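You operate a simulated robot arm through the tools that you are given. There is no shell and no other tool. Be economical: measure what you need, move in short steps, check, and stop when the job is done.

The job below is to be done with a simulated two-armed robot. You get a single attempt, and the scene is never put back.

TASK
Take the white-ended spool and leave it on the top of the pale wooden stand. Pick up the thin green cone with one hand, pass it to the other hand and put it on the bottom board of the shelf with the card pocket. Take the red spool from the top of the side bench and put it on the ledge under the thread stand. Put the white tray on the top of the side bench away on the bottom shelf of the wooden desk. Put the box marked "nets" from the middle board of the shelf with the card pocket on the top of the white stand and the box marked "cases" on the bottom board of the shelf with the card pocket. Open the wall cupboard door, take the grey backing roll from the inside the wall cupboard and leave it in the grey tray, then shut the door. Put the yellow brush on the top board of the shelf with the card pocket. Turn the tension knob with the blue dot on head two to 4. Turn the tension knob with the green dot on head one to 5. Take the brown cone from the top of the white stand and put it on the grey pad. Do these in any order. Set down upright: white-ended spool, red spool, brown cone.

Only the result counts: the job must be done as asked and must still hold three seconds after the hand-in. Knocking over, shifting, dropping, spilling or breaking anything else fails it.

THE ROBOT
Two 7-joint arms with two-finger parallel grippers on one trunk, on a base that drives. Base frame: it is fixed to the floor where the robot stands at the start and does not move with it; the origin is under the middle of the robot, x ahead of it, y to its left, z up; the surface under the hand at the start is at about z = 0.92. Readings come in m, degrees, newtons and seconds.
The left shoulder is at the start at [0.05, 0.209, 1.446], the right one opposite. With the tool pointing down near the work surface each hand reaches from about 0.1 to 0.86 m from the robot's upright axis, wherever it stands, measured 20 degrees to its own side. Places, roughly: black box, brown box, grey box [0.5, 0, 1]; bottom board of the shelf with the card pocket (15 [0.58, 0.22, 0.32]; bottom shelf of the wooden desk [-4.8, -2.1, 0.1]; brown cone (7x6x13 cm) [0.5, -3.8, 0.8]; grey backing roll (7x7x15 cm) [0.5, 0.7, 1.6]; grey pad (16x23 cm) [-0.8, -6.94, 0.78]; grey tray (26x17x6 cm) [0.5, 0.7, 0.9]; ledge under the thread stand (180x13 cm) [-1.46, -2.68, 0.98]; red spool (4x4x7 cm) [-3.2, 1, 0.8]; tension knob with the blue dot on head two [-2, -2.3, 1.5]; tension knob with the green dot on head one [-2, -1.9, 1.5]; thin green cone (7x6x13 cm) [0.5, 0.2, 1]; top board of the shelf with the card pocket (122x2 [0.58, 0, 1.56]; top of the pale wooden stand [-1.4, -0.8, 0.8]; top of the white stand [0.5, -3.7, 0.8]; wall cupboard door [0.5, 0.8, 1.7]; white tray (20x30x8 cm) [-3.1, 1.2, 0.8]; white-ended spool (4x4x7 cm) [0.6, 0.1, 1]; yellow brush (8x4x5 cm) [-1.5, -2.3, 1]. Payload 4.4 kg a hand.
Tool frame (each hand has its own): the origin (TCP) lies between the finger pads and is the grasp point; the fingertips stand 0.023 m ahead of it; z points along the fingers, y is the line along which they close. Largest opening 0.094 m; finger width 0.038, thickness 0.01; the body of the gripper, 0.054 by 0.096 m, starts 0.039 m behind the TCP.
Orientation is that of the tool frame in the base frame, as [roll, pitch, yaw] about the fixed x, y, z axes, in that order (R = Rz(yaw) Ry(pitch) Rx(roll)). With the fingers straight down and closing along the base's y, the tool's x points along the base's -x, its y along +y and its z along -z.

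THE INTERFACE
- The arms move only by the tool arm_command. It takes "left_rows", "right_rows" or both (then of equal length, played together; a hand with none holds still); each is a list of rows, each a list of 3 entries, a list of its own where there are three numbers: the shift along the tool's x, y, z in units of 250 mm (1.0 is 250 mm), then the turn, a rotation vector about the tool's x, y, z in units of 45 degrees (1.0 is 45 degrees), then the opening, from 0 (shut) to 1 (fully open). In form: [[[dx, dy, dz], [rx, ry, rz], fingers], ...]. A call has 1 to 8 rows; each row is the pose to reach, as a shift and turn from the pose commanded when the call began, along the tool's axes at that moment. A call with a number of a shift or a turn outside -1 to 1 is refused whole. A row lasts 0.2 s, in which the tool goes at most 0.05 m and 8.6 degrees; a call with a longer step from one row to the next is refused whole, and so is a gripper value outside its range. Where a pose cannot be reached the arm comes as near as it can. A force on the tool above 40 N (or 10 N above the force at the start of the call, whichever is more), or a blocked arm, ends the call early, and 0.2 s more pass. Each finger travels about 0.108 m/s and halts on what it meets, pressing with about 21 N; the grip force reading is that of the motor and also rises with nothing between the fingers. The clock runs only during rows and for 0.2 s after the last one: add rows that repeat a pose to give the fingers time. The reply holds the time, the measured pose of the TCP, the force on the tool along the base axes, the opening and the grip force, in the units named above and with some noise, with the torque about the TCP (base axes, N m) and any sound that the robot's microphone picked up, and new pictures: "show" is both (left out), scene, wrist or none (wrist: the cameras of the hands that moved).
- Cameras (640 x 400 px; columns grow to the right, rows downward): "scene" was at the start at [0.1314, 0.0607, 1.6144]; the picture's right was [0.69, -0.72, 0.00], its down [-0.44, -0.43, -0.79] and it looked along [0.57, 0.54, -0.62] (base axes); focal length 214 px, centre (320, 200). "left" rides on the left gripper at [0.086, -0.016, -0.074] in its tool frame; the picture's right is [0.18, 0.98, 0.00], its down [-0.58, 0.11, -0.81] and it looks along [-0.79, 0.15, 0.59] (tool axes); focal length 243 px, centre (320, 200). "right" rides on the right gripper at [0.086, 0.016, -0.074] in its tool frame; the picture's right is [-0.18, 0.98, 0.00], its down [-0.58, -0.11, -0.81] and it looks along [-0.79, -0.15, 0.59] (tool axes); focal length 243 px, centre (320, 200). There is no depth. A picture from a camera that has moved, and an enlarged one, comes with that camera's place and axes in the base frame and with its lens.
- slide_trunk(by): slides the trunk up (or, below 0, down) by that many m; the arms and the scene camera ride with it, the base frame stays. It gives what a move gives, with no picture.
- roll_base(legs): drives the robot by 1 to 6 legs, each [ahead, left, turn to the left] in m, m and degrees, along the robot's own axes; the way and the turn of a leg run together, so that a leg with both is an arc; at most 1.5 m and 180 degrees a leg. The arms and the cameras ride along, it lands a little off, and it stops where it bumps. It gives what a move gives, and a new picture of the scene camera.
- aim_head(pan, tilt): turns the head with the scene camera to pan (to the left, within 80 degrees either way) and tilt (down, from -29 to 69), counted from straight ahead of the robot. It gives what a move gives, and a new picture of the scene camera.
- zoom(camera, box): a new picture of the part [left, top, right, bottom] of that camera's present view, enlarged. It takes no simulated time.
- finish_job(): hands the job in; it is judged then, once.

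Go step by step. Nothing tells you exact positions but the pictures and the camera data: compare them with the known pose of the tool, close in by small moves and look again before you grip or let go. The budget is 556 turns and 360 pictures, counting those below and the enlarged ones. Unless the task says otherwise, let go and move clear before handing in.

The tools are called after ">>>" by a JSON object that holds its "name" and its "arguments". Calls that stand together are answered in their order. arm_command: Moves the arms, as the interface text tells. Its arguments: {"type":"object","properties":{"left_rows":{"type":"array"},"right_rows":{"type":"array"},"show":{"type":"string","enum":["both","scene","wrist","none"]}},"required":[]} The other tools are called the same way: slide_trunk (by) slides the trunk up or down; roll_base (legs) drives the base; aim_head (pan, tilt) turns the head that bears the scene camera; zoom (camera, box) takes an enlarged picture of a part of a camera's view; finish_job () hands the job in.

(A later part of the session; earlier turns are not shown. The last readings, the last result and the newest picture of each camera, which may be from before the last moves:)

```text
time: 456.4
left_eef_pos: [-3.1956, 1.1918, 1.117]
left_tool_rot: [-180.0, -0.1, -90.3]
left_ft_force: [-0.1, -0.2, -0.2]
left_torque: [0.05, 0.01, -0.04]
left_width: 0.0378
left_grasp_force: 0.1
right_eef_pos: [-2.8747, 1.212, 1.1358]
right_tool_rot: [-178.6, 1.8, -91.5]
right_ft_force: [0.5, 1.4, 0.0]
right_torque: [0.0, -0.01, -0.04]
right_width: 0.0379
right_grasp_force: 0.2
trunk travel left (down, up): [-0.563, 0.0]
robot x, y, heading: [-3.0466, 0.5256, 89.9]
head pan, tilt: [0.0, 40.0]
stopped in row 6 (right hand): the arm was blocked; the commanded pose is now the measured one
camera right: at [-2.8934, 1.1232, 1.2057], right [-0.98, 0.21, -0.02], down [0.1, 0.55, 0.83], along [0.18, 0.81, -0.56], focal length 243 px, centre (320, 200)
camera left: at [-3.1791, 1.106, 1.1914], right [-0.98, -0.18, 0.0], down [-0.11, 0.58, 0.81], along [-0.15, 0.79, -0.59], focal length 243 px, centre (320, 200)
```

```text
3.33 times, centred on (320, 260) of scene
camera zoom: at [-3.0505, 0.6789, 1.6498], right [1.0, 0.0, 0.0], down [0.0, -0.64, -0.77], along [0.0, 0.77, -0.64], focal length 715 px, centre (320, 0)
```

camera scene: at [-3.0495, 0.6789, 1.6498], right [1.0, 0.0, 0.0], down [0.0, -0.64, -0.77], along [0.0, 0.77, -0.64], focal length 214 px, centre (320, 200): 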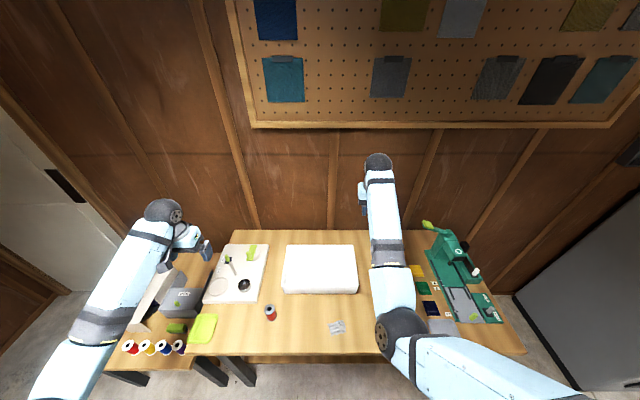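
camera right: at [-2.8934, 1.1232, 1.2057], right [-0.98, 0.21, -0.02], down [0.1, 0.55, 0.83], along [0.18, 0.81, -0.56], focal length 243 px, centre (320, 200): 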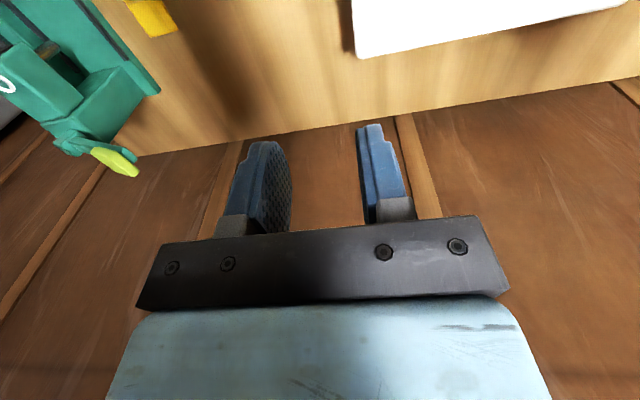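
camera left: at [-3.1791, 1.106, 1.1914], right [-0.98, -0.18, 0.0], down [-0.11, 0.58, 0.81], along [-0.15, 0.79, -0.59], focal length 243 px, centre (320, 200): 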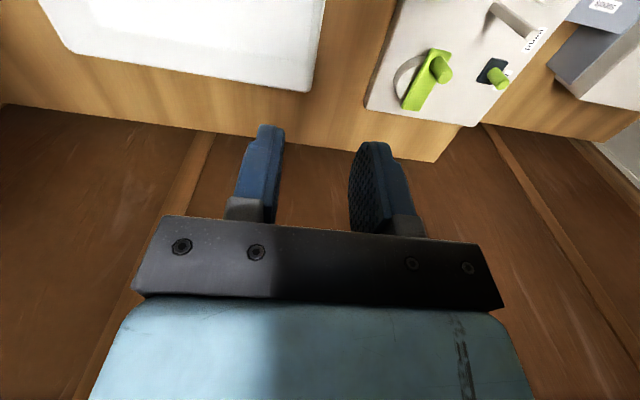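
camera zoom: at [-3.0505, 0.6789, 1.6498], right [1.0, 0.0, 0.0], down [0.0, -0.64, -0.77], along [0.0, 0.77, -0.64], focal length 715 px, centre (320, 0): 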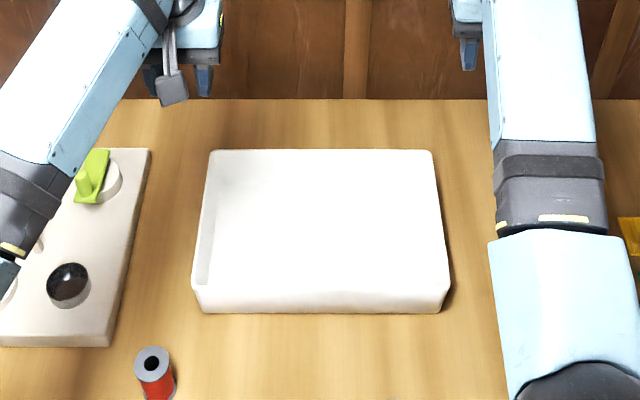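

The right arm is close to a limit there; I shift the base 8 cm to the left and re-place both hands.

>>> {"name": "roll_base", "arguments": {"legs": [[0, 0.08, 0]]}}

>>> {"name": "arm_command", "arguments": {"left_rows": [[[0, -0.11, 0], [0, 0, 0], 0.4], [[0, -0.22, 0], [0, 0, 0], 0.4], [[0, -0.32, 0], [0, 0, 0], 0.4]], "right_rows": [[[0.02, -0.07, 0], [-0.015, 0.02, -0.015], 0.4], [[0.04, -0.14, 0], [-0.03, 0.04, -0.033], 0.4], [[0.06, -0.2, 0], [-0.03, 0.04, -0.033], 0.4]], "show": "none"}}

```text
time: 457.8
left_eef_pos: [-3.2736, 1.1926, 1.1174]
left_tool_rot: [179.9, -0.1, -90.3]
left_ft_force: [-0.2, 0.3, -0.1]
left_torque: [-0.04, 0.0, -0.02]
left_width: 0.0376
left_grasp_force: 0.0
right_eef_pos: [-2.9514, 1.2117, 1.1346]
right_tool_rot: [-178.7, 1.7, -91.6]
right_ft_force: [-0.2, -0.2, -0.1]
right_torque: [0.0, 0.02, -0.01]
right_width: 0.0376
right_grasp_force: 0.1
trunk travel left (down, up): [-0.563, 0.0]
robot x, y, heading: [-3.13, 0.526, 90.0]
head pan, tilt: [0.0, 40.0]
camera scene: at [-3.1285, 0.6796, 1.6497], right [1.0, 0.0, 0.0], down [0.0, -0.64, -0.77], along [0.0, 0.77, -0.64], focal length 214 px, centre (320, 200)
```

scene: 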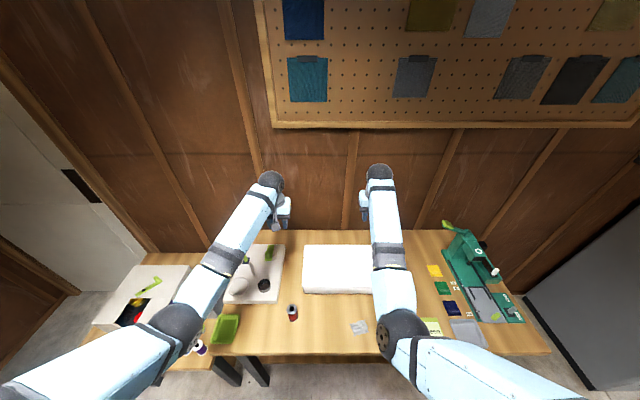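

```text
time: 458.6
left_eef_pos: [-3.1931, 1.1928, 1.1163]
left_tool_rot: [179.9, -0.1, -90.3]
left_ft_force: [0.5, -0.1, -0.4]
left_torque: [-0.02, 0.01, 0.0]
left_width: 0.0376
left_grasp_force: 0.0
right_eef_pos: [-2.9018, 1.1945, 1.1362]
right_tool_rot: [179.9, -0.3, -90.1]
right_ft_force: [-0.1, -0.5, -0.3]
right_torque: [0.03, 0.01, 0.01]
right_width: 0.0377
right_grasp_force: 0.1
trunk travel left (down, up): [-0.563, 0.0]
robot x, y, heading: [-3.1314, 0.5291, 90.3]
head pan, tilt: [0.0, 40.0]
```

Both aligned. I descend to just above the rim and check.

>>> {"name": "arm_command", "arguments": {"left_rows": [[[0, 0, 0.15], [0, 0, 0], 0.4], [[0, 0, 0.3], [0, 0, 0], 0.4], [[0, 0, 0.45], [0, 0, 0], 0.4], [[0, 0, 0.6], [0, 0, 0], 0.4], [[0, 0, 0.72], [0, 0, 0], 0.4], [[0, 0, 0.82], [0, 0, 0], 0.4]], "right_rows": [[[0, 0, 0.16], [0, 0, 0], 0.4], [[0, 0, 0.32], [0, 0, 0], 0.4], [[0, 0, 0.48], [0, 0, 0], 0.4], [[0, 0, 0.64], [0, 0, 0], 0.4], [[0, 0, 0.79], [0, 0, 0], 0.4], [[0, 0, 0.9], [0, 0, 0], 0.4]], "show": "wrist"}}

>>> {"name": "zoom", "arguments": {"camera": "scene", "box": [240, 180, 440, 320]}}

```text
time: 460.0
left_eef_pos: [-3.195, 1.1938, 0.9124]
left_tool_rot: [-180.0, -0.1, -90.3]
left_ft_force: [-0.3, 0.3, -0.1]
left_torque: [0.02, -0.02, 0.02]
left_width: 0.0376
left_grasp_force: 0.0
right_eef_pos: [-2.9032, 1.1957, 0.9089]
right_tool_rot: [-179.9, -0.2, -90.0]
right_ft_force: [0.1, -0.2, -0.6]
right_torque: [-0.01, 0.0, -0.02]
right_width: 0.0376
right_grasp_force: 0.1
trunk travel left (down, up): [-0.563, 0.0]
robot x, y, heading: [-3.1275, 0.5263, 90.0]
head pan, tilt: [0.0, 40.0]
camera right: at [-2.9196, 1.1083, 0.9827], right [-0.98, 0.18, 0.0], down [0.11, 0.58, 0.8], along [0.15, 0.79, -0.59], focal length 243 px, centre (320, 200)
camera left: at [-3.178, 1.1065, 0.9861], right [-0.98, -0.18, 0.0], down [-0.11, 0.58, 0.8], along [-0.14, 0.79, -0.59], focal length 243 px, centre (320, 200)
```

right: 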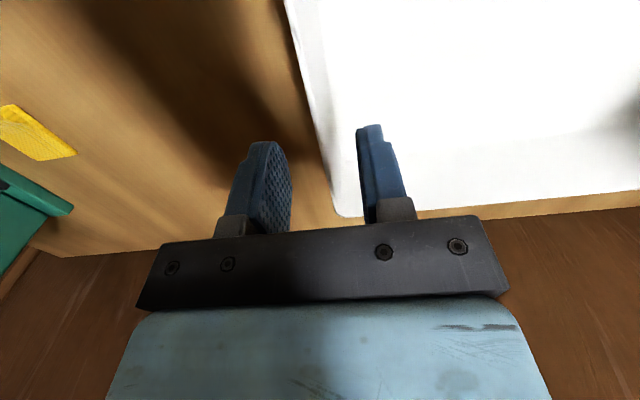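
left: 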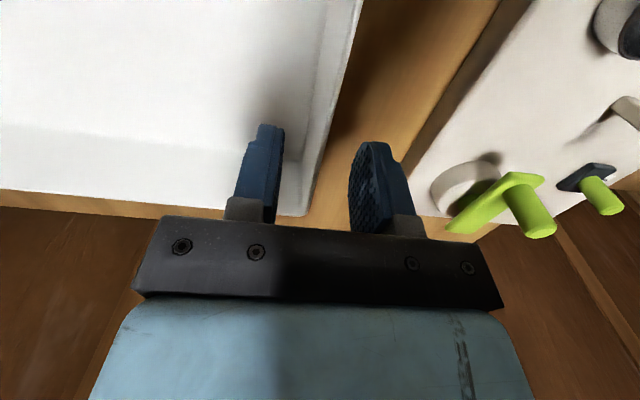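

```text
2.86 times, centred on (340, 250) of scene
camera zoom: at [-3.1291, 0.6805, 1.6497], right [1.0, 0.0, 0.0], down [0.0, -0.64, -0.77], along [0.0, 0.77, -0.64], focal length 613 px, centre (263, 57)
```

zoom: 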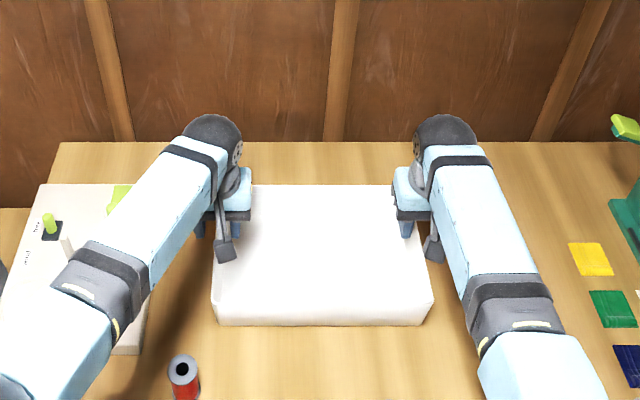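

Both walls lie between the finger pairs. I lower 6 cm and close both grippers.

>>> {"name": "arm_command", "arguments": {"left_rows": [[[0, 0, 0.12], [0, 0, 0], 0.4], [[0, 0.01, 0.235], [0, 0, 0], 0.4], [[0, 0.01, 0.235], [0, 0, 0], 0.1], [[0, 0.01, 0.235], [0, 0, 0], 0], [[0, 0.01, 0.235], [0, 0, 0], 0]], "right_rows": [[[0, 0, 0.12], [0, 0, 0], 0.4], [[0, 0, 0.225], [0, 0, 0], 0.4], [[0, 0, 0.225], [0, 0, 0], 0.1], [[0, 0, 0.225], [0, 0, 0], 0], [[0, 0, 0.225], [0, 0, 0], 0]], "show": "none"}}

```text
time: 461.2
left_eef_pos: [-3.1963, 1.1942, 0.8521]
left_tool_rot: [180.0, -0.1, -90.3]
left_ft_force: [1.5, -0.3, 0.1]
left_torque: [-0.29, -0.83, 0.21]
left_width: 0.0056
left_grasp_force: 20.8
right_eef_pos: [-2.9029, 1.1947, 0.8534]
right_tool_rot: [-179.9, -0.2, -90.0]
right_ft_force: [0.5, -0.6, 0.6]
right_torque: [0.25, 0.84, -0.23]
right_width: 0.0054
right_grasp_force: 21.0
trunk travel left (down, up): [-0.563, 0.0]
robot x, y, heading: [-3.1282, 0.5247, 90.2]
head pan, tilt: [0.0, 40.0]
```

Both grip the walls. Lift together.

>>> {"name": "arm_command", "arguments": {"left_rows": [[[0, 0, -0.1], [0, 0, 0], 0], [[0, 0, -0.2], [0, 0, 0], 0], [[0, 0, -0.32], [0, 0, 0], 0], [[0, 0, -0.44], [0, 0, 0], 0], [[0, 0, -0.56], [0, 0, 0], 0]], "right_rows": [[[0, 0, -0.1], [0, 0, 0], 0], [[0, 0, -0.2], [0, 0, 0], 0], [[0, 0, -0.32], [0, 0, 0], 0], [[0, 0, -0.44], [0, 0, 0], 0], [[0, 0, -0.56], [0, 0, 0], 0]], "show": "scene"}}

```text
time: 462.4
left_eef_pos: [-3.1971, 1.1933, 0.9945]
left_tool_rot: [-180.0, -0.2, -90.3]
left_ft_force: [2.8, 1.4, -1.0]
left_torque: [0.31, -0.85, 0.34]
left_width: 0.0056
left_grasp_force: 21.2
right_eef_pos: [-2.9013, 1.193, 0.9935]
right_tool_rot: [180.0, -0.2, -90.0]
right_ft_force: [-3.9, -1.6, -1.4]
right_torque: [-0.32, 0.84, -0.1]
right_width: 0.0056
right_grasp_force: 21.0
trunk travel left (down, up): [-0.563, 0.0]
robot x, y, heading: [-3.1324, 0.5264, 89.8]
head pan, tilt: [0.0, 40.0]
camera scene: at [-3.1294, 0.6791, 1.6497], right [1.0, 0.0, 0.0], down [0.0, -0.64, -0.77], along [0.0, 0.77, -0.64], focal length 214 px, centre (320, 200)
```

scene: 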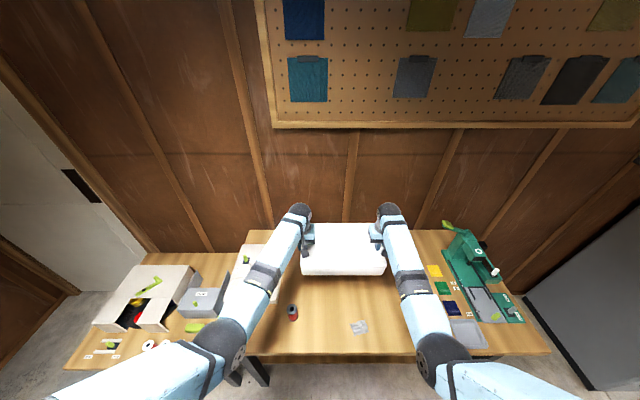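

The tray is up and level. I back off and turn towards the wooden desk.

>>> {"name": "roll_base", "arguments": {"legs": [[-0.75, 0, 0], [0, 0, 90], [0, 0.9, 0]]}}

>>> {"name": "aim_head", "arguments": {"pan": 25, "tilt": 20}}

```text
time: 478.1
left_eef_pos: [-3.8142, -1.1796, 0.9941]
left_tool_rot: [-179.9, -0.1, -1.0]
left_ft_force: [-0.6, 16.5, -1.0]
left_torque: [0.9, -0.03, 0.34]
left_width: 0.0057
left_grasp_force: 20.6
right_eef_pos: [-3.8113, -0.8847, 0.9933]
right_tool_rot: [180.0, -0.2, -0.8]
right_ft_force: [0.1, -17.2, -0.1]
right_torque: [-0.87, 0.0, -0.06]
right_width: 0.0057
right_grasp_force: 20.8
trunk travel left (down, up): [-0.563, 0.0]
robot x, y, heading: [-3.1433, -1.1254, 179.2]
head pan, tilt: [0.0, 40.0]
camera scene: at [-3.2973, -1.1187, 1.6497], right [0.01, 1.0, 0.0], down [0.64, -0.01, -0.77], along [-0.77, 0.01, -0.64], focal length 214 px, centre (320, 200)
```

scene: 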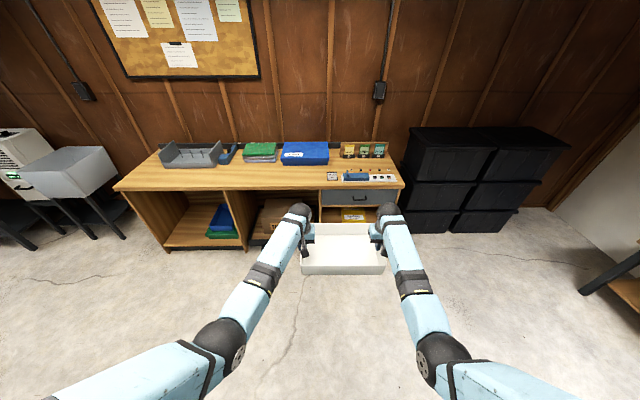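

```text
time: 479.0
left_eef_pos: [-3.8146, -1.1788, 0.9937]
left_tool_rot: [179.9, -0.1, -1.0]
left_ft_force: [0.1, 1.1, -1.0]
left_torque: [0.84, -0.08, 0.39]
left_width: 0.0055
left_grasp_force: 21.1
right_eef_pos: [-3.8126, -0.8852, 0.9925]
right_tool_rot: [180.0, -0.2, -0.8]
right_ft_force: [0.5, -1.9, -0.7]
right_torque: [-0.8, 0.07, -0.13]
right_width: 0.0052
right_grasp_force: 21.1
trunk travel left (down, up): [-0.563, 0.0]
robot x, y, heading: [-3.1477, -1.1213, 179.0]
head pan, tilt: [25.0, 20.0]
camera scene: at [-3.2973, -1.1579, 1.681], right [-0.41, 0.91, 0.0], down [0.31, 0.14, -0.94], along [-0.86, -0.38, -0.34], focal length 214 px, centre (320, 200)
```

scene: 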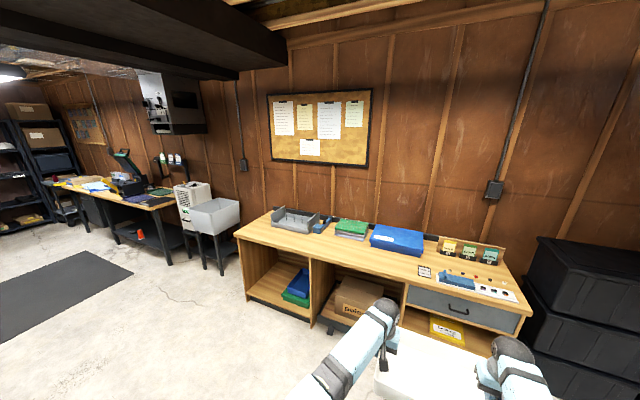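

>>> {"name": "zoom", "arguments": {"camera": "scene", "box": [230, 200, 430, 340]}}

```text
2.86 times, centred on (330, 270) of scene
camera zoom: at [-3.2973, -1.1579, 1.681], right [-0.41, 0.91, 0.0], down [0.31, 0.14, -0.94], along [-0.86, -0.38, -0.34], focal length 613 px, centre (291, 0)
```

zoom: 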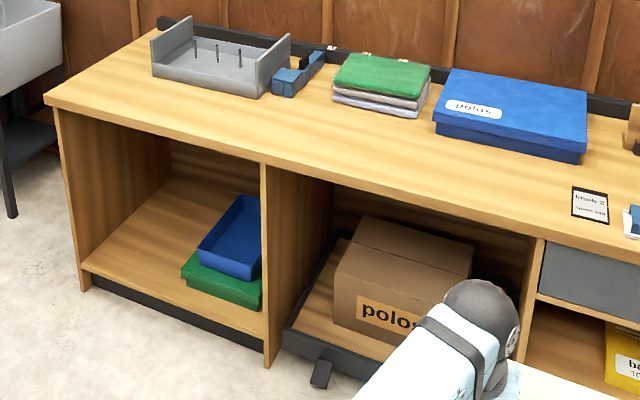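

The free part of the bottom shelf (left compartment, y −2.44…−2.18) is narrow, so the tray must go in lengthwise. I'll set it on the floor and regrip it by the long walls. First lower the trunk.

>>> {"name": "slide_trunk", "arguments": {"by": -0.4}}

>>> {"name": "slide_trunk", "arguments": {"by": -0.15}}

>>> {"name": "arm_command", "arguments": {"left_rows": [[[0, 0, 0.14], [0, 0, 0], 0], [[0, 0, 0.28], [0, 0, 0], 0], [[0, 0, 0.42], [0, 0, 0], 0], [[0, 0, 0.56], [0, 0, 0], 0], [[0, 0, 0.7], [0, 0, 0], 0], [[0, 0, 0.84], [0, 0, 0], 0]], "right_rows": [[[0, 0, 0.14], [0, 0, 0], 0], [[0, 0, 0.28], [0, 0, 0], 0], [[0, 0, 0.42], [0, 0, 0], 0], [[0, 0, 0.56], [0, 0, 0], 0], [[0, 0, 0.7], [0, 0, 0], 0], [[0, 0, 0.84], [0, 0, 0], 0]], "show": "scene"}}

```text
time: 482.9
left_eef_pos: [-3.8146, -1.1784, 0.5932]
left_tool_rot: [-179.9, 0.0, -1.1]
left_ft_force: [-0.9, 3.2, -0.6]
left_torque: [0.84, -0.07, 0.33]
left_width: 0.0057
left_grasp_force: 21.3
right_eef_pos: [-3.812, -0.8849, 0.5932]
right_tool_rot: [-180.0, -0.2, -0.6]
right_ft_force: [0.8, -2.9, -1.1]
right_torque: [-0.84, 0.04, -0.1]
right_width: 0.0054
right_grasp_force: 21.1
trunk travel left (down, up): [-0.163, 0.4]
robot x, y, heading: [-3.1453, -1.121, 179.0]
head pan, tilt: [25.0, 20.0]
```

```text
time: 484.2
left_eef_pos: [-3.8356, -1.1819, 0.501]
left_tool_rot: [179.8, 0.8, -0.8]
left_ft_force: [-6.2, 4.2, -0.1]
left_torque: [0.93, -0.19, 0.82]
left_width: 0.0118
left_grasp_force: 20.7
right_eef_pos: [-3.8522, -0.889, 0.5324]
right_tool_rot: [179.5, 3.5, -0.6]
right_ft_force: [5.2, -4.2, -12.6]
right_torque: [0.83, 0.05, 0.77]
right_width: 0.0073
right_grasp_force: 21.1
trunk travel left (down, up): [-0.067, 0.496]
robot x, y, heading: [-3.1476, -1.1239, 179.3]
head pan, tilt: [25.0, 20.0]
stopped: the force on the tool passed its limit at 42 N (the readings are from after the stop); the commanded pose is now the measured one
```

```text
time: 485.6
left_eef_pos: [-3.8283, -1.1829, 0.3415]
left_tool_rot: [-180.0, 1.7, -1.0]
left_ft_force: [-6.2, 7.8, -0.5]
left_torque: [0.92, -0.02, 0.77]
left_width: 0.0104
left_grasp_force: 21.2
left hand out of reach, approached as far as the arm can: row 5, 6
right_eef_pos: [-3.8666, -0.8912, 0.345]
right_tool_rot: [179.5, 4.7, -0.6]
right_ft_force: [6.2, -8.8, -0.7]
right_torque: [-0.79, 0.01, 0.89]
right_width: 0.01
right_grasp_force: 20.4
right hand out of reach, approached as far as the arm can: row 6
trunk travel left (down, up): [-0.067, 0.496]
robot x, y, heading: [-3.1484, -1.1175, 179.0]
head pan, tilt: [25.0, 20.0]
camera scene: at [-3.2969, -1.158, 1.1849], right [-0.41, 0.91, 0.0], down [0.31, 0.14, -0.94], along [-0.86, -0.39, -0.34], focal length 214 px, centre (320, 200)
```

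scene: 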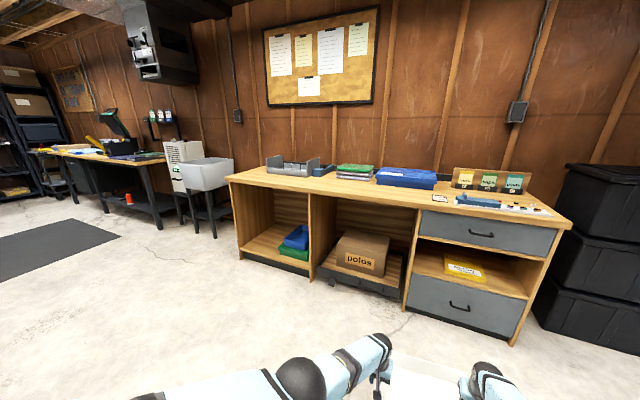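

The trunk stop jarred the grip slightly. I look down at the tray.

>>> {"name": "aim_head", "arguments": {"pan": 0, "tilt": 55}}

```text
time: 486.6
left_eef_pos: [-3.8272, -1.184, 0.3423]
left_tool_rot: [-180.0, 1.6, -0.9]
left_ft_force: [-8.4, 22.0, -0.7]
left_torque: [0.92, -0.07, 0.78]
left_width: 0.0105
left_grasp_force: 21.2
right_eef_pos: [-3.8669, -0.8913, 0.3453]
right_tool_rot: [179.4, 4.7, -0.4]
right_ft_force: [8.8, -22.9, -1.7]
right_torque: [-0.83, 0.07, 0.89]
right_width: 0.0095
right_grasp_force: 20.7
trunk travel left (down, up): [-0.067, 0.496]
robot x, y, heading: [-3.1464, -1.1236, 179.2]
head pan, tilt: [0.0, 55.0]
camera scene: at [-3.2843, -1.119, 1.1329], right [0.01, 1.0, 0.0], down [0.82, -0.01, -0.57], along [-0.57, 0.01, -0.82], focal length 214 px, centre (320, 200)
```

scene: 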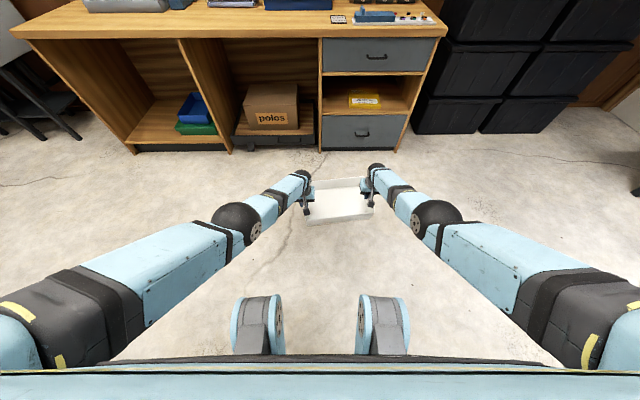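

The tray is held but a little askew. I bring both hands nearer and lower, to work close to the floor.

>>> {"name": "arm_command", "arguments": {"left_rows": [[[0.12, 0, 0.08], [0, 0, 0], 0], [[0.24, 0, 0.18], [0, 0, 0], 0], [[0.36, 0, 0.3], [0, 0, 0], 0], [[0.48, 0, 0.42], [0, 0, 0], 0], [[0.58, 0, 0.54], [0, 0, 0], 0], [[0.58, 0, 0.66], [0, 0, 0], 0]], "right_rows": [[[0.14, 0, 0.08], [0, -0.02, 0], 0], [[0.28, 0, 0.18], [0, 0, 0], 0], [[0.42, 0, 0.3], [0, 0, 0], 0], [[0.56, 0, 0.42], [0, 0, 0], 0], [[0.7, 0, 0.54], [0, 0, 0], 0], [[0.74, 0, 0.66], [0, 0, 0], 0]], "show": "scene"}}

```text
time: 487.4
left_eef_pos: [-3.7819, -1.1845, 0.3029]
left_tool_rot: [-180.0, 4.1, -0.4]
left_ft_force: [-7.7, 18.6, 0.4]
left_torque: [0.97, -0.26, 0.72]
left_width: 0.0104
left_grasp_force: 20.8
right_eef_pos: [-3.8181, -0.8937, 0.3097]
right_tool_rot: [178.8, 7.9, -0.8]
right_ft_force: [8.0, -18.4, -1.7]
right_torque: [-0.79, 0.3, 0.92]
right_width: 0.0087
right_grasp_force: 21.2
trunk travel left (down, up): [-0.067, 0.496]
robot x, y, heading: [-3.1472, -1.1244, 178.9]
head pan, tilt: [0.0, 55.0]
stopped in row 3 (left hand): the force on the tool passed its limit at 45 N (the readings are from after the stop); the commanded pose is now the measured one
camera scene: at [-3.2847, -1.1171, 1.1355], right [0.01, 1.0, 0.0], down [0.82, -0.01, -0.57], along [-0.57, 0.01, -0.82], focal length 214 px, centre (320, 200)
```

scene: 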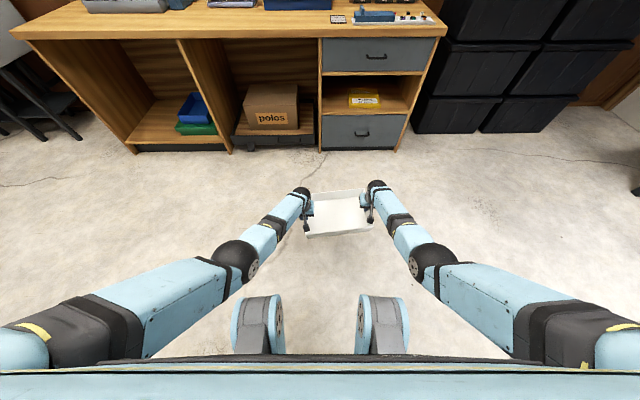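

The arms were at full stretch. I first draw both hands straight back towards the robot, then go down.

>>> {"name": "arm_command", "arguments": {"left_rows": [[[0.12, 0, 0], [0, 0, 0], 0], [[0.24, 0, 0], [0, 0, 0], 0], [[0.36, 0, 0], [0, 0, 0], 0], [[0.48, 0, 0], [0, 0, 0], 0], [[0.6, 0, 0], [0, 0, 0], 0]], "right_rows": [[[0.12, 0, 0], [0, 0, 0], 0], [[0.24, 0, 0], [0, 0, 0], 0], [[0.36, 0, 0], [0, 0, 0], 0], [[0.48, 0, 0], [0, 0, 0], 0], [[0.6, 0, 0], [0, 0, 0], 0]], "show": "none"}}

```text
time: 487.8
left_eef_pos: [-3.8331, -1.1832, 0.3895]
left_tool_rot: [179.9, 11.7, -0.5]
left_ft_force: [-6.5, 9.3, 0.7]
left_torque: [1.04, 0.16, 0.64]
left_width: 0.0098
left_grasp_force: 21.2
right_eef_pos: [-3.8646, -0.8896, 0.3987]
right_tool_rot: [178.7, 15.7, -1.4]
right_ft_force: [6.3, -8.4, -3.2]
right_torque: [-0.57, -0.12, 0.98]
right_width: 0.0091
right_grasp_force: 21.0
trunk travel left (down, up): [-0.067, 0.496]
robot x, y, heading: [-3.148, -1.1231, 179.4]
head pan, tilt: [0.0, 55.0]
stopped in row 2 (left hand): the force on the tool passed its limit at 45 N (the readings are from after the stop); the commanded pose is now the measured one
```

>>> {"name": "arm_command", "arguments": {"left_rows": [[[0, 0, -0.1], [0, 0.06, 0], 0], [[0, 0, -0.2], [0, 0.13, 0], 0], [[0, 0, -0.3], [0, 0.2, 0], 0], [[0, 0, -0.4], [0, 0.26, 0], 0]], "right_rows": [[[0, 0, -0.1], [0, 0.08, 0], 0], [[0, 0, -0.2], [0, 0.17, 0], 0], [[0, 0, -0.3], [0, 0.26, 0], 0], [[0, 0, -0.4], [0, 0.35, 0], 0]], "show": "scene"}}

```text
time: 488.3
left_eef_pos: [-3.8363, -1.1862, 0.4337]
left_tool_rot: [179.9, 10.3, -0.4]
left_ft_force: [-5.1, 3.6, 0.4]
left_torque: [0.91, 0.61, 0.67]
left_width: 0.0088
left_grasp_force: 21.5
right_eef_pos: [-3.8634, -0.8932, 0.4446]
right_tool_rot: [178.5, 13.2, -1.0]
right_ft_force: [5.7, -3.8, -1.8]
right_torque: [-0.52, -0.6, 0.99]
right_width: 0.0078
right_grasp_force: 20.9
trunk travel left (down, up): [-0.067, 0.496]
robot x, y, heading: [-3.1495, -1.1241, 179.2]
head pan, tilt: [0.0, 55.0]
stopped in row 2 (right hand): the force on the tool passed its limit at 44 N (the readings are from after the stop); the commanded pose is now the measured one
camera scene: at [-3.2656, -1.1171, 1.1446], right [0.01, 1.0, 0.0], down [0.81, -0.01, -0.59], along [-0.59, 0.01, -0.81], focal length 214 px, centre (320, 200)
```

scene: 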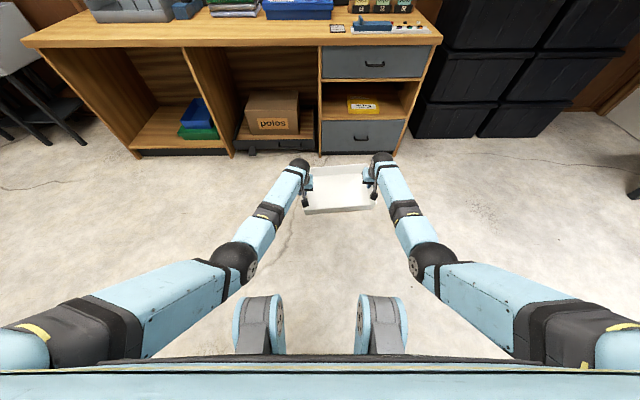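

The forearms were fouling the robot's own base, which tilted it. I raise the trunk and straighten the hands.

>>> {"name": "slide_trunk", "arguments": {"by": 0.25}}

>>> {"name": "arm_command", "arguments": {"left_rows": [[[0, 0, 0], [0, 0.06, 0], 0], [[0, 0, 0], [0, 0.12, 0], 0], [[0, 0, 0], [0, 0.18, 0], 0], [[0, 0, 0], [0, 0.23, 0], 0]], "right_rows": [[[0, 0, 0.01], [0, 0.07, 0], 0], [[0, 0, 0.02], [0, 0.15, 0], 0], [[0, 0, 0.03], [0, 0.22, 0], 0], [[0, 0, 0.04], [0, 0.29, 0], 0]], "show": "scene"}}

```text
time: 490.9
left_eef_pos: [-3.8364, -1.1868, 0.6569]
left_tool_rot: [179.9, 8.7, -0.4]
left_ft_force: [-6.8, 5.2, 0.5]
left_torque: [0.95, -0.16, 0.69]
left_width: 0.0084
left_grasp_force: 21.0
right_eef_pos: [-3.8633, -0.8934, 0.6644]
right_tool_rot: [178.7, 11.5, -1.0]
right_ft_force: [5.5, -5.1, -2.5]
right_torque: [-0.63, 0.12, 0.94]
right_width: 0.0077
right_grasp_force: 20.8
trunk travel left (down, up): [-0.317, 0.246]
robot x, y, heading: [-3.1463, -1.121, 179.3]
head pan, tilt: [0.0, 55.0]
```

```text
time: 491.9
left_eef_pos: [-3.8355, -1.1862, 0.657]
left_tool_rot: [179.8, -1.7, -0.2]
left_ft_force: [-4.6, 5.7, -0.9]
left_torque: [0.82, -0.4, 0.82]
left_width: 0.0079
left_grasp_force: 21.5
right_eef_pos: [-3.8645, -0.8951, 0.6548]
right_tool_rot: [178.7, -1.5, -0.6]
right_ft_force: [6.0, -6.3, -0.4]
right_torque: [-0.84, 0.4, 0.74]
right_width: 0.008
right_grasp_force: 20.9
trunk travel left (down, up): [-0.317, 0.246]
robot x, y, heading: [-3.1493, -1.1218, 179.2]
head pan, tilt: [0.0, 55.0]
camera scene: at [-3.2845, -1.1189, 1.3827], right [0.01, 1.0, 0.0], down [0.82, -0.01, -0.57], along [-0.57, 0.01, -0.82], focal length 214 px, centre (320, 200)
```

scene: 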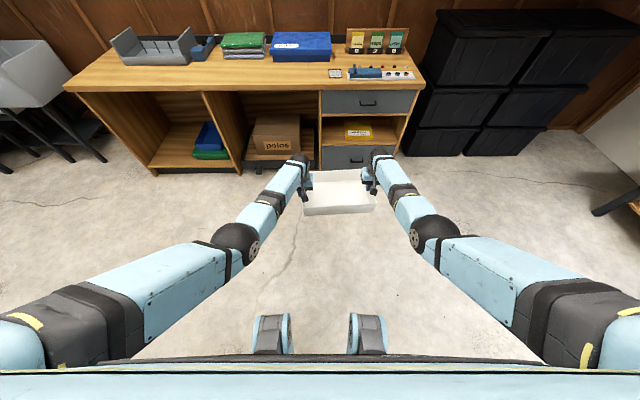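

Now I lower the hands first with the arms nearly straight, then the trunk, so the elbows stay clear of the base.

>>> {"name": "arm_command", "arguments": {"left_rows": [[[0.06, 0, 0.1], [0, -0.01, 0], 0], [[0.12, 0, 0.2], [0, -0.02, 0], 0], [[0.2, 0, 0.3], [0, -0.03, 0], 0], [[0.28, 0, 0.42], [0, -0.04, 0], 0], [[0.36, 0, 0.55], [0, -0.04, 0], 0], [[0.44, 0, 0.68], [0, -0.04, 0], 0]], "right_rows": [[[0.08, 0, 0.1], [0, -0.01, 0], 0], [[0.16, 0, 0.2], [0, -0.02, 0], 0], [[0.26, 0, 0.3], [0, -0.03, 0], 0], [[0.36, 0, 0.42], [0, -0.03, 0], 0], [[0.46, 0, 0.55], [0, -0.03, 0], 0], [[0.55, 0, 0.68], [0, -0.03, 0], 0]], "show": "scene"}}

```text
time: 493.3
left_eef_pos: [-3.7204, -1.1911, 0.4893]
left_tool_rot: [179.8, 0.0, -0.3]
left_ft_force: [3.6, -21.9, -1.3]
left_torque: [0.72, -0.37, -0.59]
left_width: 0.0055
left_grasp_force: 20.7
right_eef_pos: [-3.7239, -0.8984, 0.4886]
right_tool_rot: [179.0, 0.0, -0.8]
right_ft_force: [-3.3, 21.3, -0.9]
right_torque: [-0.67, 0.31, -0.19]
right_width: 0.0048
right_grasp_force: 21.1
trunk travel left (down, up): [-0.317, 0.246]
robot x, y, heading: [-3.1458, -1.1235, 179.0]
head pan, tilt: [0.0, 55.0]
camera scene: at [-3.2846, -1.1187, 1.3828], right [0.01, 1.0, 0.0], down [0.82, -0.01, -0.57], along [-0.57, 0.01, -0.82], focal length 214 px, centre (320, 200)
```

scene: 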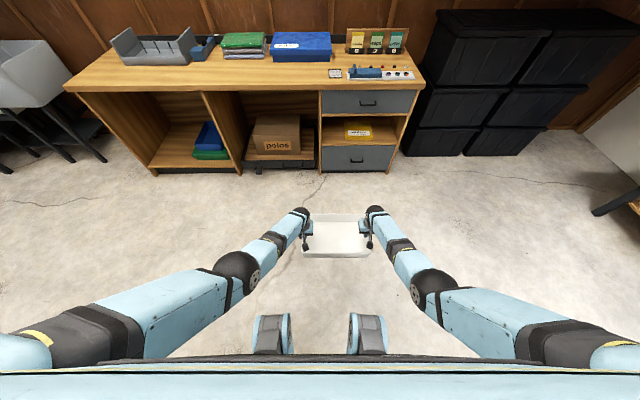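

Good, level and properly gripped. Trunk down in steps.

>>> {"name": "slide_trunk", "arguments": {"by": -0.18}}

>>> {"name": "slide_trunk", "arguments": {"by": -0.08}}

```text
time: 495.3
left_eef_pos: [-3.7208, -1.1901, 0.3095]
left_tool_rot: [179.7, 0.1, -0.4]
left_ft_force: [5.5, -32.2, 0.1]
left_torque: [0.68, 0.06, -0.78]
left_width: 0.006
left_grasp_force: 21.5
right_eef_pos: [-3.7229, -0.8974, 0.3089]
right_tool_rot: [178.9, -0.1, -0.8]
right_ft_force: [-4.4, 30.5, -0.3]
right_torque: [-0.59, -0.07, -0.52]
right_width: 0.0053
right_grasp_force: 21.6
trunk travel left (down, up): [-0.137, 0.426]
robot x, y, heading: [-3.1434, -1.1239, 179.1]
head pan, tilt: [0.0, 55.0]
```

```text
time: 496.1
left_eef_pos: [-3.7237, -1.1809, 0.3111]
left_tool_rot: [-178.5, 2.5, -0.2]
left_ft_force: [-4.8, -19.0, -0.1]
left_torque: [0.7, 0.58, 0.88]
left_width: 0.0086
left_grasp_force: 21.4
right_eef_pos: [-3.7496, -0.889, 0.3271]
right_tool_rot: [-179.9, 3.2, -1.0]
right_ft_force: [3.6, 19.7, -0.3]
right_torque: [-0.26, -0.72, 0.83]
right_width: 0.0066
right_grasp_force: 21.2
trunk travel left (down, up): [-0.108, 0.456]
robot x, y, heading: [-3.1426, -1.1207, 179.3]
head pan, tilt: [0.0, 55.0]
stopped: the force on the tool passed its limit at 46 N (the readings are from after the stop); the commanded pose is now the measured one
```

Both hands fight each other through the tray when low. The tray is light, so I try holding it with the right hand alone: the left opens and rises.

>>> {"name": "arm_command", "arguments": {"left_rows": [[[0, 0, 0], [0, 0, 0], 0.15], [[0, 0, 0], [0, 0, 0], 0.3], [[0, 0, 0], [0, 0, 0], 0.4], [[0, 0, 0], [0, 0, 0], 0.4]], "show": "scene"}}

```text
time: 497.1
left_eef_pos: [-3.7227, -1.1771, 0.3099]
left_tool_rot: [-178.3, 2.4, -0.3]
left_ft_force: [-1.1, -0.4, -0.8]
left_torque: [0.01, -0.01, 0.02]
left_width: 0.0377
left_grasp_force: 0.1
right_eef_pos: [-3.7545, -0.8897, 0.331]
right_tool_rot: [180.0, 3.9, -1.1]
right_ft_force: [-0.4, 0.5, -1.8]
right_torque: [0.22, 0.0, -0.02]
right_width: 0.0039
right_grasp_force: 20.8
trunk travel left (down, up): [-0.108, 0.456]
robot x, y, heading: [-3.1421, -1.1223, 179.1]
head pan, tilt: [0.0, 55.0]
camera scene: at [-3.2577, -1.1327, 1.1852], right [0.01, 1.0, 0.02], down [0.8, 0.0, -0.6], along [-0.6, 0.02, -0.8], focal length 214 px, centre (320, 200)
```

scene: 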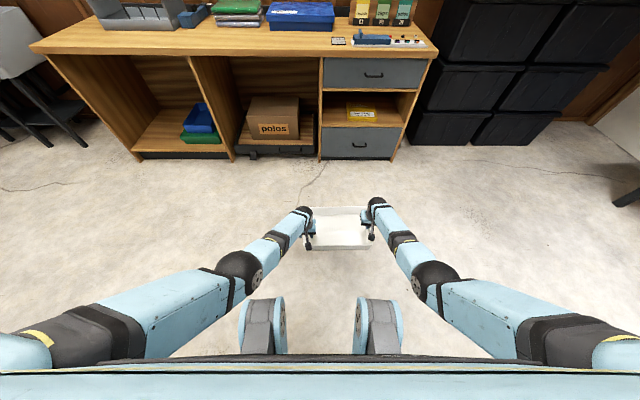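

The right hand alone holds the tray well (0.2 N m). I raise the trunk to free the arms and move the left hand away.

>>> {"name": "slide_trunk", "arguments": {"by": 0.15}}

>>> {"name": "arm_command", "arguments": {"left_rows": [[[0, 0, -0.15], [0, 0, 0], 0.4], [[0, 0, -0.3], [0, 0, 0], 0.4], [[0, 0, -0.45], [0, 0, 0], 0.4], [[0, -0.15, -0.55], [0, 0, 0], 0.4], [[0, -0.3, -0.6], [0, 0, 0], 0.4], [[0, -0.45, -0.6], [0, 0, 0], 0.4], [[0, -0.6, -0.6], [0, 0, 0], 0.4]], "show": "none"}}

```text
time: 498.9
left_eef_pos: [-3.7228, -1.1773, 0.4355]
left_tool_rot: [-179.2, 0.6, -0.5]
left_ft_force: [-0.3, 0.2, -0.6]
left_torque: [-0.01, -0.03, 0.01]
left_width: 0.0374
left_grasp_force: 0.0
right_eef_pos: [-3.7545, -0.8847, 0.4515]
right_tool_rot: [179.2, 2.0, -1.4]
right_ft_force: [-0.2, -0.2, -1.4]
right_torque: [0.21, 0.0, 0.0]
right_width: 0.0039
right_grasp_force: 20.9
trunk travel left (down, up): [-0.258, 0.306]
robot x, y, heading: [-3.1479, -1.1212, 179.3]
head pan, tilt: [0.0, 55.0]
```

```text
time: 500.2
left_eef_pos: [-3.7389, -1.2147, 0.5511]
left_tool_rot: [172.0, 1.2, 2.7]
left_ft_force: [-0.8, 0.7, 0.0]
left_torque: [-0.01, -0.01, -0.01]
left_width: 0.0375
left_grasp_force: 0.1
right_eef_pos: [-3.754, -0.8859, 0.45]
right_tool_rot: [179.4, 2.1, -1.3]
right_ft_force: [0.6, -0.1, -2.4]
right_torque: [0.27, -0.01, -0.02]
right_width: 0.0037
right_grasp_force: 20.6
trunk travel left (down, up): [-0.258, 0.306]
robot x, y, heading: [-3.1482, -1.1222, 179.0]
head pan, tilt: [0.0, 55.0]
stopped in row 6 (left hand): the arm was blocked; the commanded pose is now the measured one
```

>>> {"name": "arm_command", "arguments": {"left_rows": [[[0, 0.15, -0.05], [0, 0, 0], 0.4], [[0, 0.3, -0.1], [0.05, 0, 0], 0.4], [[0, 0.45, -0.15], [0.1, 0, 0], 0.4], [[0, 0.6, -0.2], [0.15, 0, 0], 0.4], [[0, 0.75, -0.25], [0.17, 0, 0], 0.4], [[0, 0.9, -0.3], [0.17, 0, 0], 0.4]], "show": "scene"}}

```text
time: 501.6
left_eef_pos: [-3.7234, -1.4271, 0.6558]
left_tool_rot: [179.7, 1.1, 2.6]
left_ft_force: [1.6, -0.2, 0.4]
left_torque: [-0.01, 0.01, 0.0]
left_width: 0.0375
left_grasp_force: 0.0
right_eef_pos: [-3.7548, -0.885, 0.4482]
right_tool_rot: [179.4, 2.1, -1.1]
right_ft_force: [-0.7, 1.0, -1.0]
right_torque: [0.22, 0.02, 0.0]
right_width: 0.0038
right_grasp_force: 20.4
trunk travel left (down, up): [-0.258, 0.306]
robot x, y, heading: [-3.1478, -1.1252, 179.3]
head pan, tilt: [0.0, 55.0]
camera scene: at [-3.2825, -1.1202, 1.3201], right [0.01, 1.0, 0.0], down [0.82, -0.01, -0.57], along [-0.57, 0.01, -0.82], focal length 214 px, centre (320, 200)
```

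scene: 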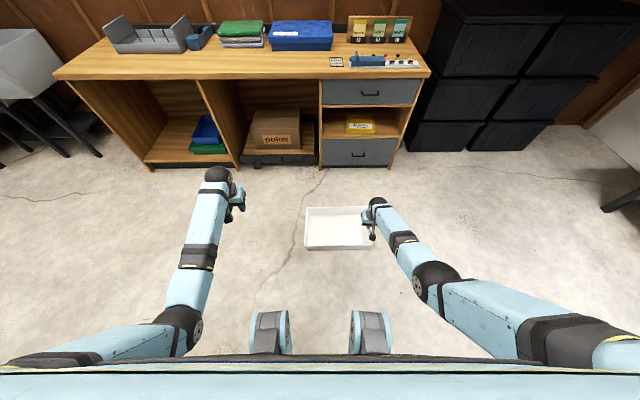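

The right hand carries it level. I lift it a bit, move it outwards, and turn the hand clockwise so the tray points forward.

>>> {"name": "arm_command", "arguments": {"right_rows": [[[0, -0.08, -0.12], [0, 0, 0], 0], [[0, -0.16, -0.24], [0, 0, 0], 0], [[0, -0.24, -0.36], [0, 0, 0], 0], [[0, -0.32, -0.48], [0, 0, 0], 0], [[0, -0.4, -0.6], [0, 0, 0], 0]], "show": "none"}}

>>> {"name": "arm_command", "arguments": {"right_rows": [[[0, 0, 0], [0, 0, 0.14], 0], [[0, 0, 0], [0, 0, 0.28], 0], [[0, 0, 0], [0, 0, 0.42], 0], [[0, 0, 0], [0, 0, 0.56], 0], [[0, 0, 0], [0, 0, 0.7], 0], [[0, 0, 0], [0, 0, 0.84], 0], [[0, 0, 0], [0, 0, 0.98], 0]], "show": "none"}}

>>> {"name": "arm_command", "arguments": {"right_rows": [[[0, 0, 0], [0, 0, 0.14], 0], [[0, 0, 0], [0, 0, 0.28], 0], [[0, 0, 0], [0, 0, 0.42], 0], [[0, 0, 0], [0, 0, 0.56], 0], [[0, 0, 0], [0, 0, 0.7], 0], [[0, 0, 0], [0, 0, 0.84], 0], [[0, 0, 0], [0, 0, 0.98], 0]], "show": "scene"}}

```text
time: 502.8
left_eef_pos: [-3.7257, -1.4248, 0.6589]
left_tool_rot: [179.7, 1.2, 2.6]
left_ft_force: [0.1, 0.7, 0.0]
left_torque: [0.0, -0.01, -0.02]
left_width: 0.0377
left_grasp_force: 0.1
right_eef_pos: [-3.7458, -0.7827, 0.6008]
right_tool_rot: [179.3, 2.0, -1.4]
right_ft_force: [-0.1, 0.4, -2.4]
right_torque: [0.19, -0.01, 0.02]
right_width: 0.0038
right_grasp_force: 21.4
trunk travel left (down, up): [-0.258, 0.306]
robot x, y, heading: [-3.1465, -1.1209, 179.2]
head pan, tilt: [0.0, 55.0]
```

```text
time: 504.4
left_eef_pos: [-3.7257, -1.4245, 0.6595]
left_tool_rot: [179.8, 1.2, 2.6]
left_ft_force: [-0.5, -0.2, -0.2]
left_torque: [-0.02, 0.02, 0.02]
left_width: 0.0374
left_grasp_force: 0.0
right_eef_pos: [-3.7486, -0.7851, 0.6032]
right_tool_rot: [177.8, 1.3, -45.3]
right_ft_force: [-0.1, -1.0, -0.9]
right_torque: [0.21, -0.13, 0.01]
right_width: 0.0039
right_grasp_force: 21.3
trunk travel left (down, up): [-0.258, 0.306]
robot x, y, heading: [-3.1476, -1.1201, 179.2]
head pan, tilt: [0.0, 55.0]
```

```text
time: 506.0
left_eef_pos: [-3.725, -1.4254, 0.6591]
left_tool_rot: [179.8, 1.2, 2.5]
left_ft_force: [-0.8, 0.9, -0.4]
left_torque: [-0.03, -0.01, -0.02]
left_width: 0.0375
left_grasp_force: 0.0
right_eef_pos: [-3.7473, -0.7807, 0.6005]
right_tool_rot: [177.7, -0.5, -89.6]
right_ft_force: [-0.1, 0.0, -2.2]
right_torque: [0.02, -0.21, 0.01]
right_width: 0.0037
right_grasp_force: 20.9
trunk travel left (down, up): [-0.258, 0.306]
robot x, y, heading: [-3.1465, -1.1209, 179.0]
head pan, tilt: [0.0, 55.0]
camera scene: at [-3.2841, -1.119, 1.3235], right [0.01, 1.0, 0.0], down [0.82, -0.01, -0.57], along [-0.57, 0.01, -0.82], focal length 214 px, centre (320, 200)
```

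scene: 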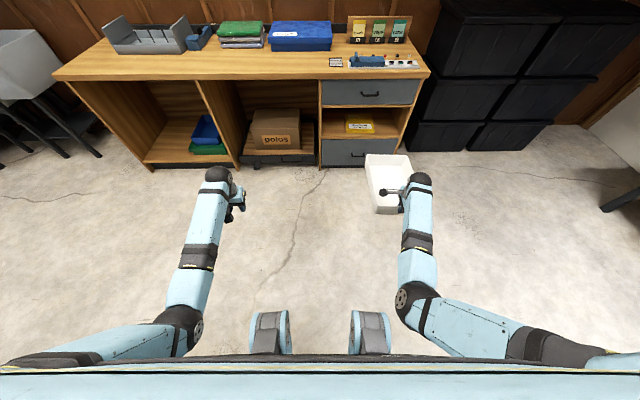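

It works: the tray now points forward from the right hand. I tuck the left arm back and up to clear the sink beside the desk.

>>> {"name": "arm_command", "arguments": {"left_rows": [[[0, 0, -0.18], [0, 0, 0], 0.4], [[0, 0, -0.36], [0, 0, 0], 0.4], [[0.1, 0, -0.5], [0, 0, 0], 0.4], [[0.2, 0, -0.64], [0, 0, 0], 0.4], [[0.3, 0, -0.78], [0, 0, 0], 0.4], [[0.42, 0, -0.9], [0, 0, 0], 0.4], [[0.55, 0, -1.0], [0, 0, 0], 0.4]], "show": "none"}}

>>> {"name": "roll_base", "arguments": {"legs": [[0, 1.35, 0.8], [0.35, 0.1, 0]]}}

>>> {"name": "aim_head", "arguments": {"pan": -12, "tilt": 45}}

```text
time: 507.6
left_eef_pos: [-3.5835, -1.4184, 0.9056]
left_tool_rot: [179.7, 1.1, 2.5]
left_ft_force: [0.2, -0.7, -0.1]
left_torque: [0.0, 0.02, 0.0]
left_width: 0.0374
left_grasp_force: 0.1
right_eef_pos: [-3.7471, -0.7825, 0.6006]
right_tool_rot: [177.7, -0.5, -89.4]
right_ft_force: [0.1, -0.5, -1.2]
right_torque: [-0.01, -0.24, -0.02]
right_width: 0.0038
right_grasp_force: 21.5
trunk travel left (down, up): [-0.258, 0.306]
robot x, y, heading: [-3.1487, -1.1185, 179.2]
head pan, tilt: [0.0, 55.0]
```

```text
time: 521.6
left_eef_pos: [-3.9358, -2.8802, 0.9041]
left_tool_rot: [179.7, 1.2, 3.6]
left_ft_force: [-0.5, 0.6, -0.5]
left_torque: [-0.01, 0.04, -0.02]
left_width: 0.0374
left_grasp_force: 0.0
right_eef_pos: [-4.1097, -2.2483, 0.5988]
right_tool_rot: [178.0, -0.6, -88.4]
right_ft_force: [0.3, -0.8, -1.7]
right_torque: [0.03, -0.27, 0.01]
right_width: 0.0037
right_grasp_force: 20.8
trunk travel left (down, up): [-0.258, 0.306]
robot x, y, heading: [-3.5033, -2.5753, -179.5]
head pan, tilt: [0.0, 55.0]
camera scene: at [-3.6409, -2.5757, 1.3233], right [0.0, 1.0, 0.0], down [0.82, 0.0, -0.57], along [-0.57, 0.0, -0.82], focal length 214 px, centre (320, 200)
```

scene: 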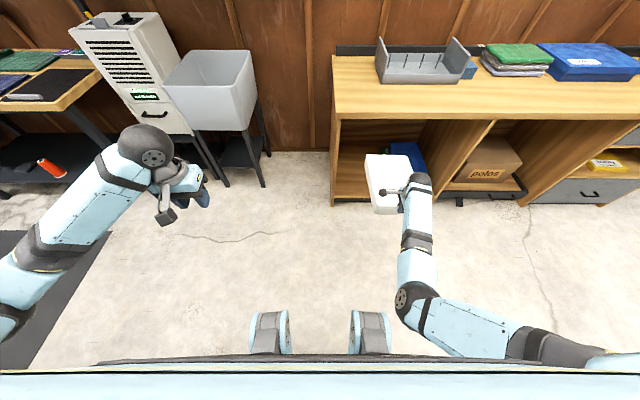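

```text
time: 522.3
left_eef_pos: [-3.9348, -2.8808, 0.9053]
left_tool_rot: [179.8, 1.2, 3.7]
left_ft_force: [-1.0, 0.1, -0.5]
left_torque: [0.02, 0.0, 0.03]
left_width: 0.0375
left_grasp_force: 0.1
right_eef_pos: [-4.1111, -2.2475, 0.6001]
right_tool_rot: [177.8, -0.6, -88.4]
right_ft_force: [-0.3, 0.0, -1.7]
right_torque: [0.02, -0.23, -0.02]
right_width: 0.004
right_grasp_force: 21.6
trunk travel left (down, up): [-0.258, 0.306]
robot x, y, heading: [-3.5023, -2.5733, -179.8]
head pan, tilt: [-12.0, 45.0]
camera scene: at [-3.6479, -2.5588, 1.3365], right [0.2, 0.98, 0.0], down [0.69, -0.14, -0.71], along [-0.69, 0.14, -0.71], focal length 214 px, centre (320, 200)
```

scene: 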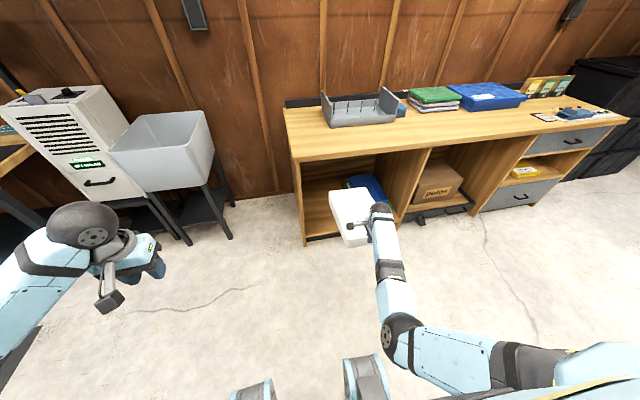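

Clear of the sink. I stretch the right arm down first, then lower the trunk.

>>> {"name": "arm_command", "arguments": {"right_rows": [[[0, -0.03, 0.12], [0.01, 0, 0], 0], [[0, -0.06, 0.24], [0.03, 0, 0], 0], [[0, -0.09, 0.36], [0.05, 0, 0], 0], [[0, -0.12, 0.48], [0.05, 0, 0], 0], [[0, -0.15, 0.6], [0.05, 0, 0], 0], [[0, -0.18, 0.68], [0.05, 0, 0], 0]], "show": "none"}}

>>> {"name": "slide_trunk", "arguments": {"by": -0.15}}

```text
time: 523.7
left_eef_pos: [-3.9345, -2.8803, 0.9045]
left_tool_rot: [179.7, 1.2, 3.7]
left_ft_force: [-0.3, 0.4, -0.6]
left_torque: [-0.01, -0.01, 0.02]
left_width: 0.0376
left_grasp_force: 0.1
right_eef_pos: [-4.0719, -2.2485, 0.4271]
right_tool_rot: [-179.8, -0.6, -88.4]
right_ft_force: [0.0, -0.8, -1.7]
right_torque: [0.02, -0.24, -0.01]
right_width: 0.0035
right_grasp_force: 21.2
trunk travel left (down, up): [-0.258, 0.306]
robot x, y, heading: [-3.5025, -2.5765, -179.8]
head pan, tilt: [-12.0, 45.0]
```

```text
time: 525.5
left_eef_pos: [-3.9224, -2.8878, 0.776]
left_tool_rot: [-179.4, 2.8, 3.7]
left_ft_force: [-0.4, 0.9, 0.2]
left_torque: [-0.02, -0.01, 0.01]
left_width: 0.0379
left_grasp_force: 0.1
right_eef_pos: [-4.0899, -2.2373, 0.3259]
right_tool_rot: [177.1, 0.9, -88.7]
right_ft_force: [-0.4, -0.2, -1.2]
right_torque: [0.04, -0.25, 0.01]
right_width: 0.0039
right_grasp_force: 20.8
trunk travel left (down, up): [-0.108, 0.456]
robot x, y, heading: [-3.503, -2.5712, -179.6]
head pan, tilt: [-12.0, 45.0]
```

The robot tilts again as the trunk goes down. I look straight down to see what touches.

>>> {"name": "aim_head", "arguments": {"pan": 0, "tilt": 69}}

```text
time: 526.3
left_eef_pos: [-3.9228, -2.8869, 0.7754]
left_tool_rot: [-179.4, 2.7, 3.7]
left_ft_force: [1.4, -0.7, -0.7]
left_torque: [0.01, 0.0, 0.04]
left_width: 0.0373
left_grasp_force: 0.0
right_eef_pos: [-4.0898, -2.2364, 0.3274]
right_tool_rot: [177.1, 0.9, -88.7]
right_ft_force: [-0.2, -0.4, -1.8]
right_torque: [-0.01, -0.23, -0.01]
right_width: 0.0037
right_grasp_force: 21.2
trunk travel left (down, up): [-0.108, 0.456]
robot x, y, heading: [-3.5032, -2.5771, -179.8]
head pan, tilt: [0.0, 68.8]
camera scene: at [-3.6011, -2.587, 1.1746], right [0.0, 1.0, 0.01], down [0.92, 0.01, -0.39], along [-0.39, 0.01, -0.92], focal length 214 px, centre (320, 200)
```

scene: 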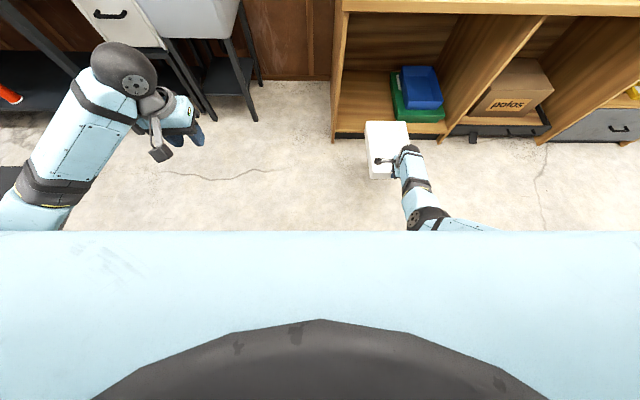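

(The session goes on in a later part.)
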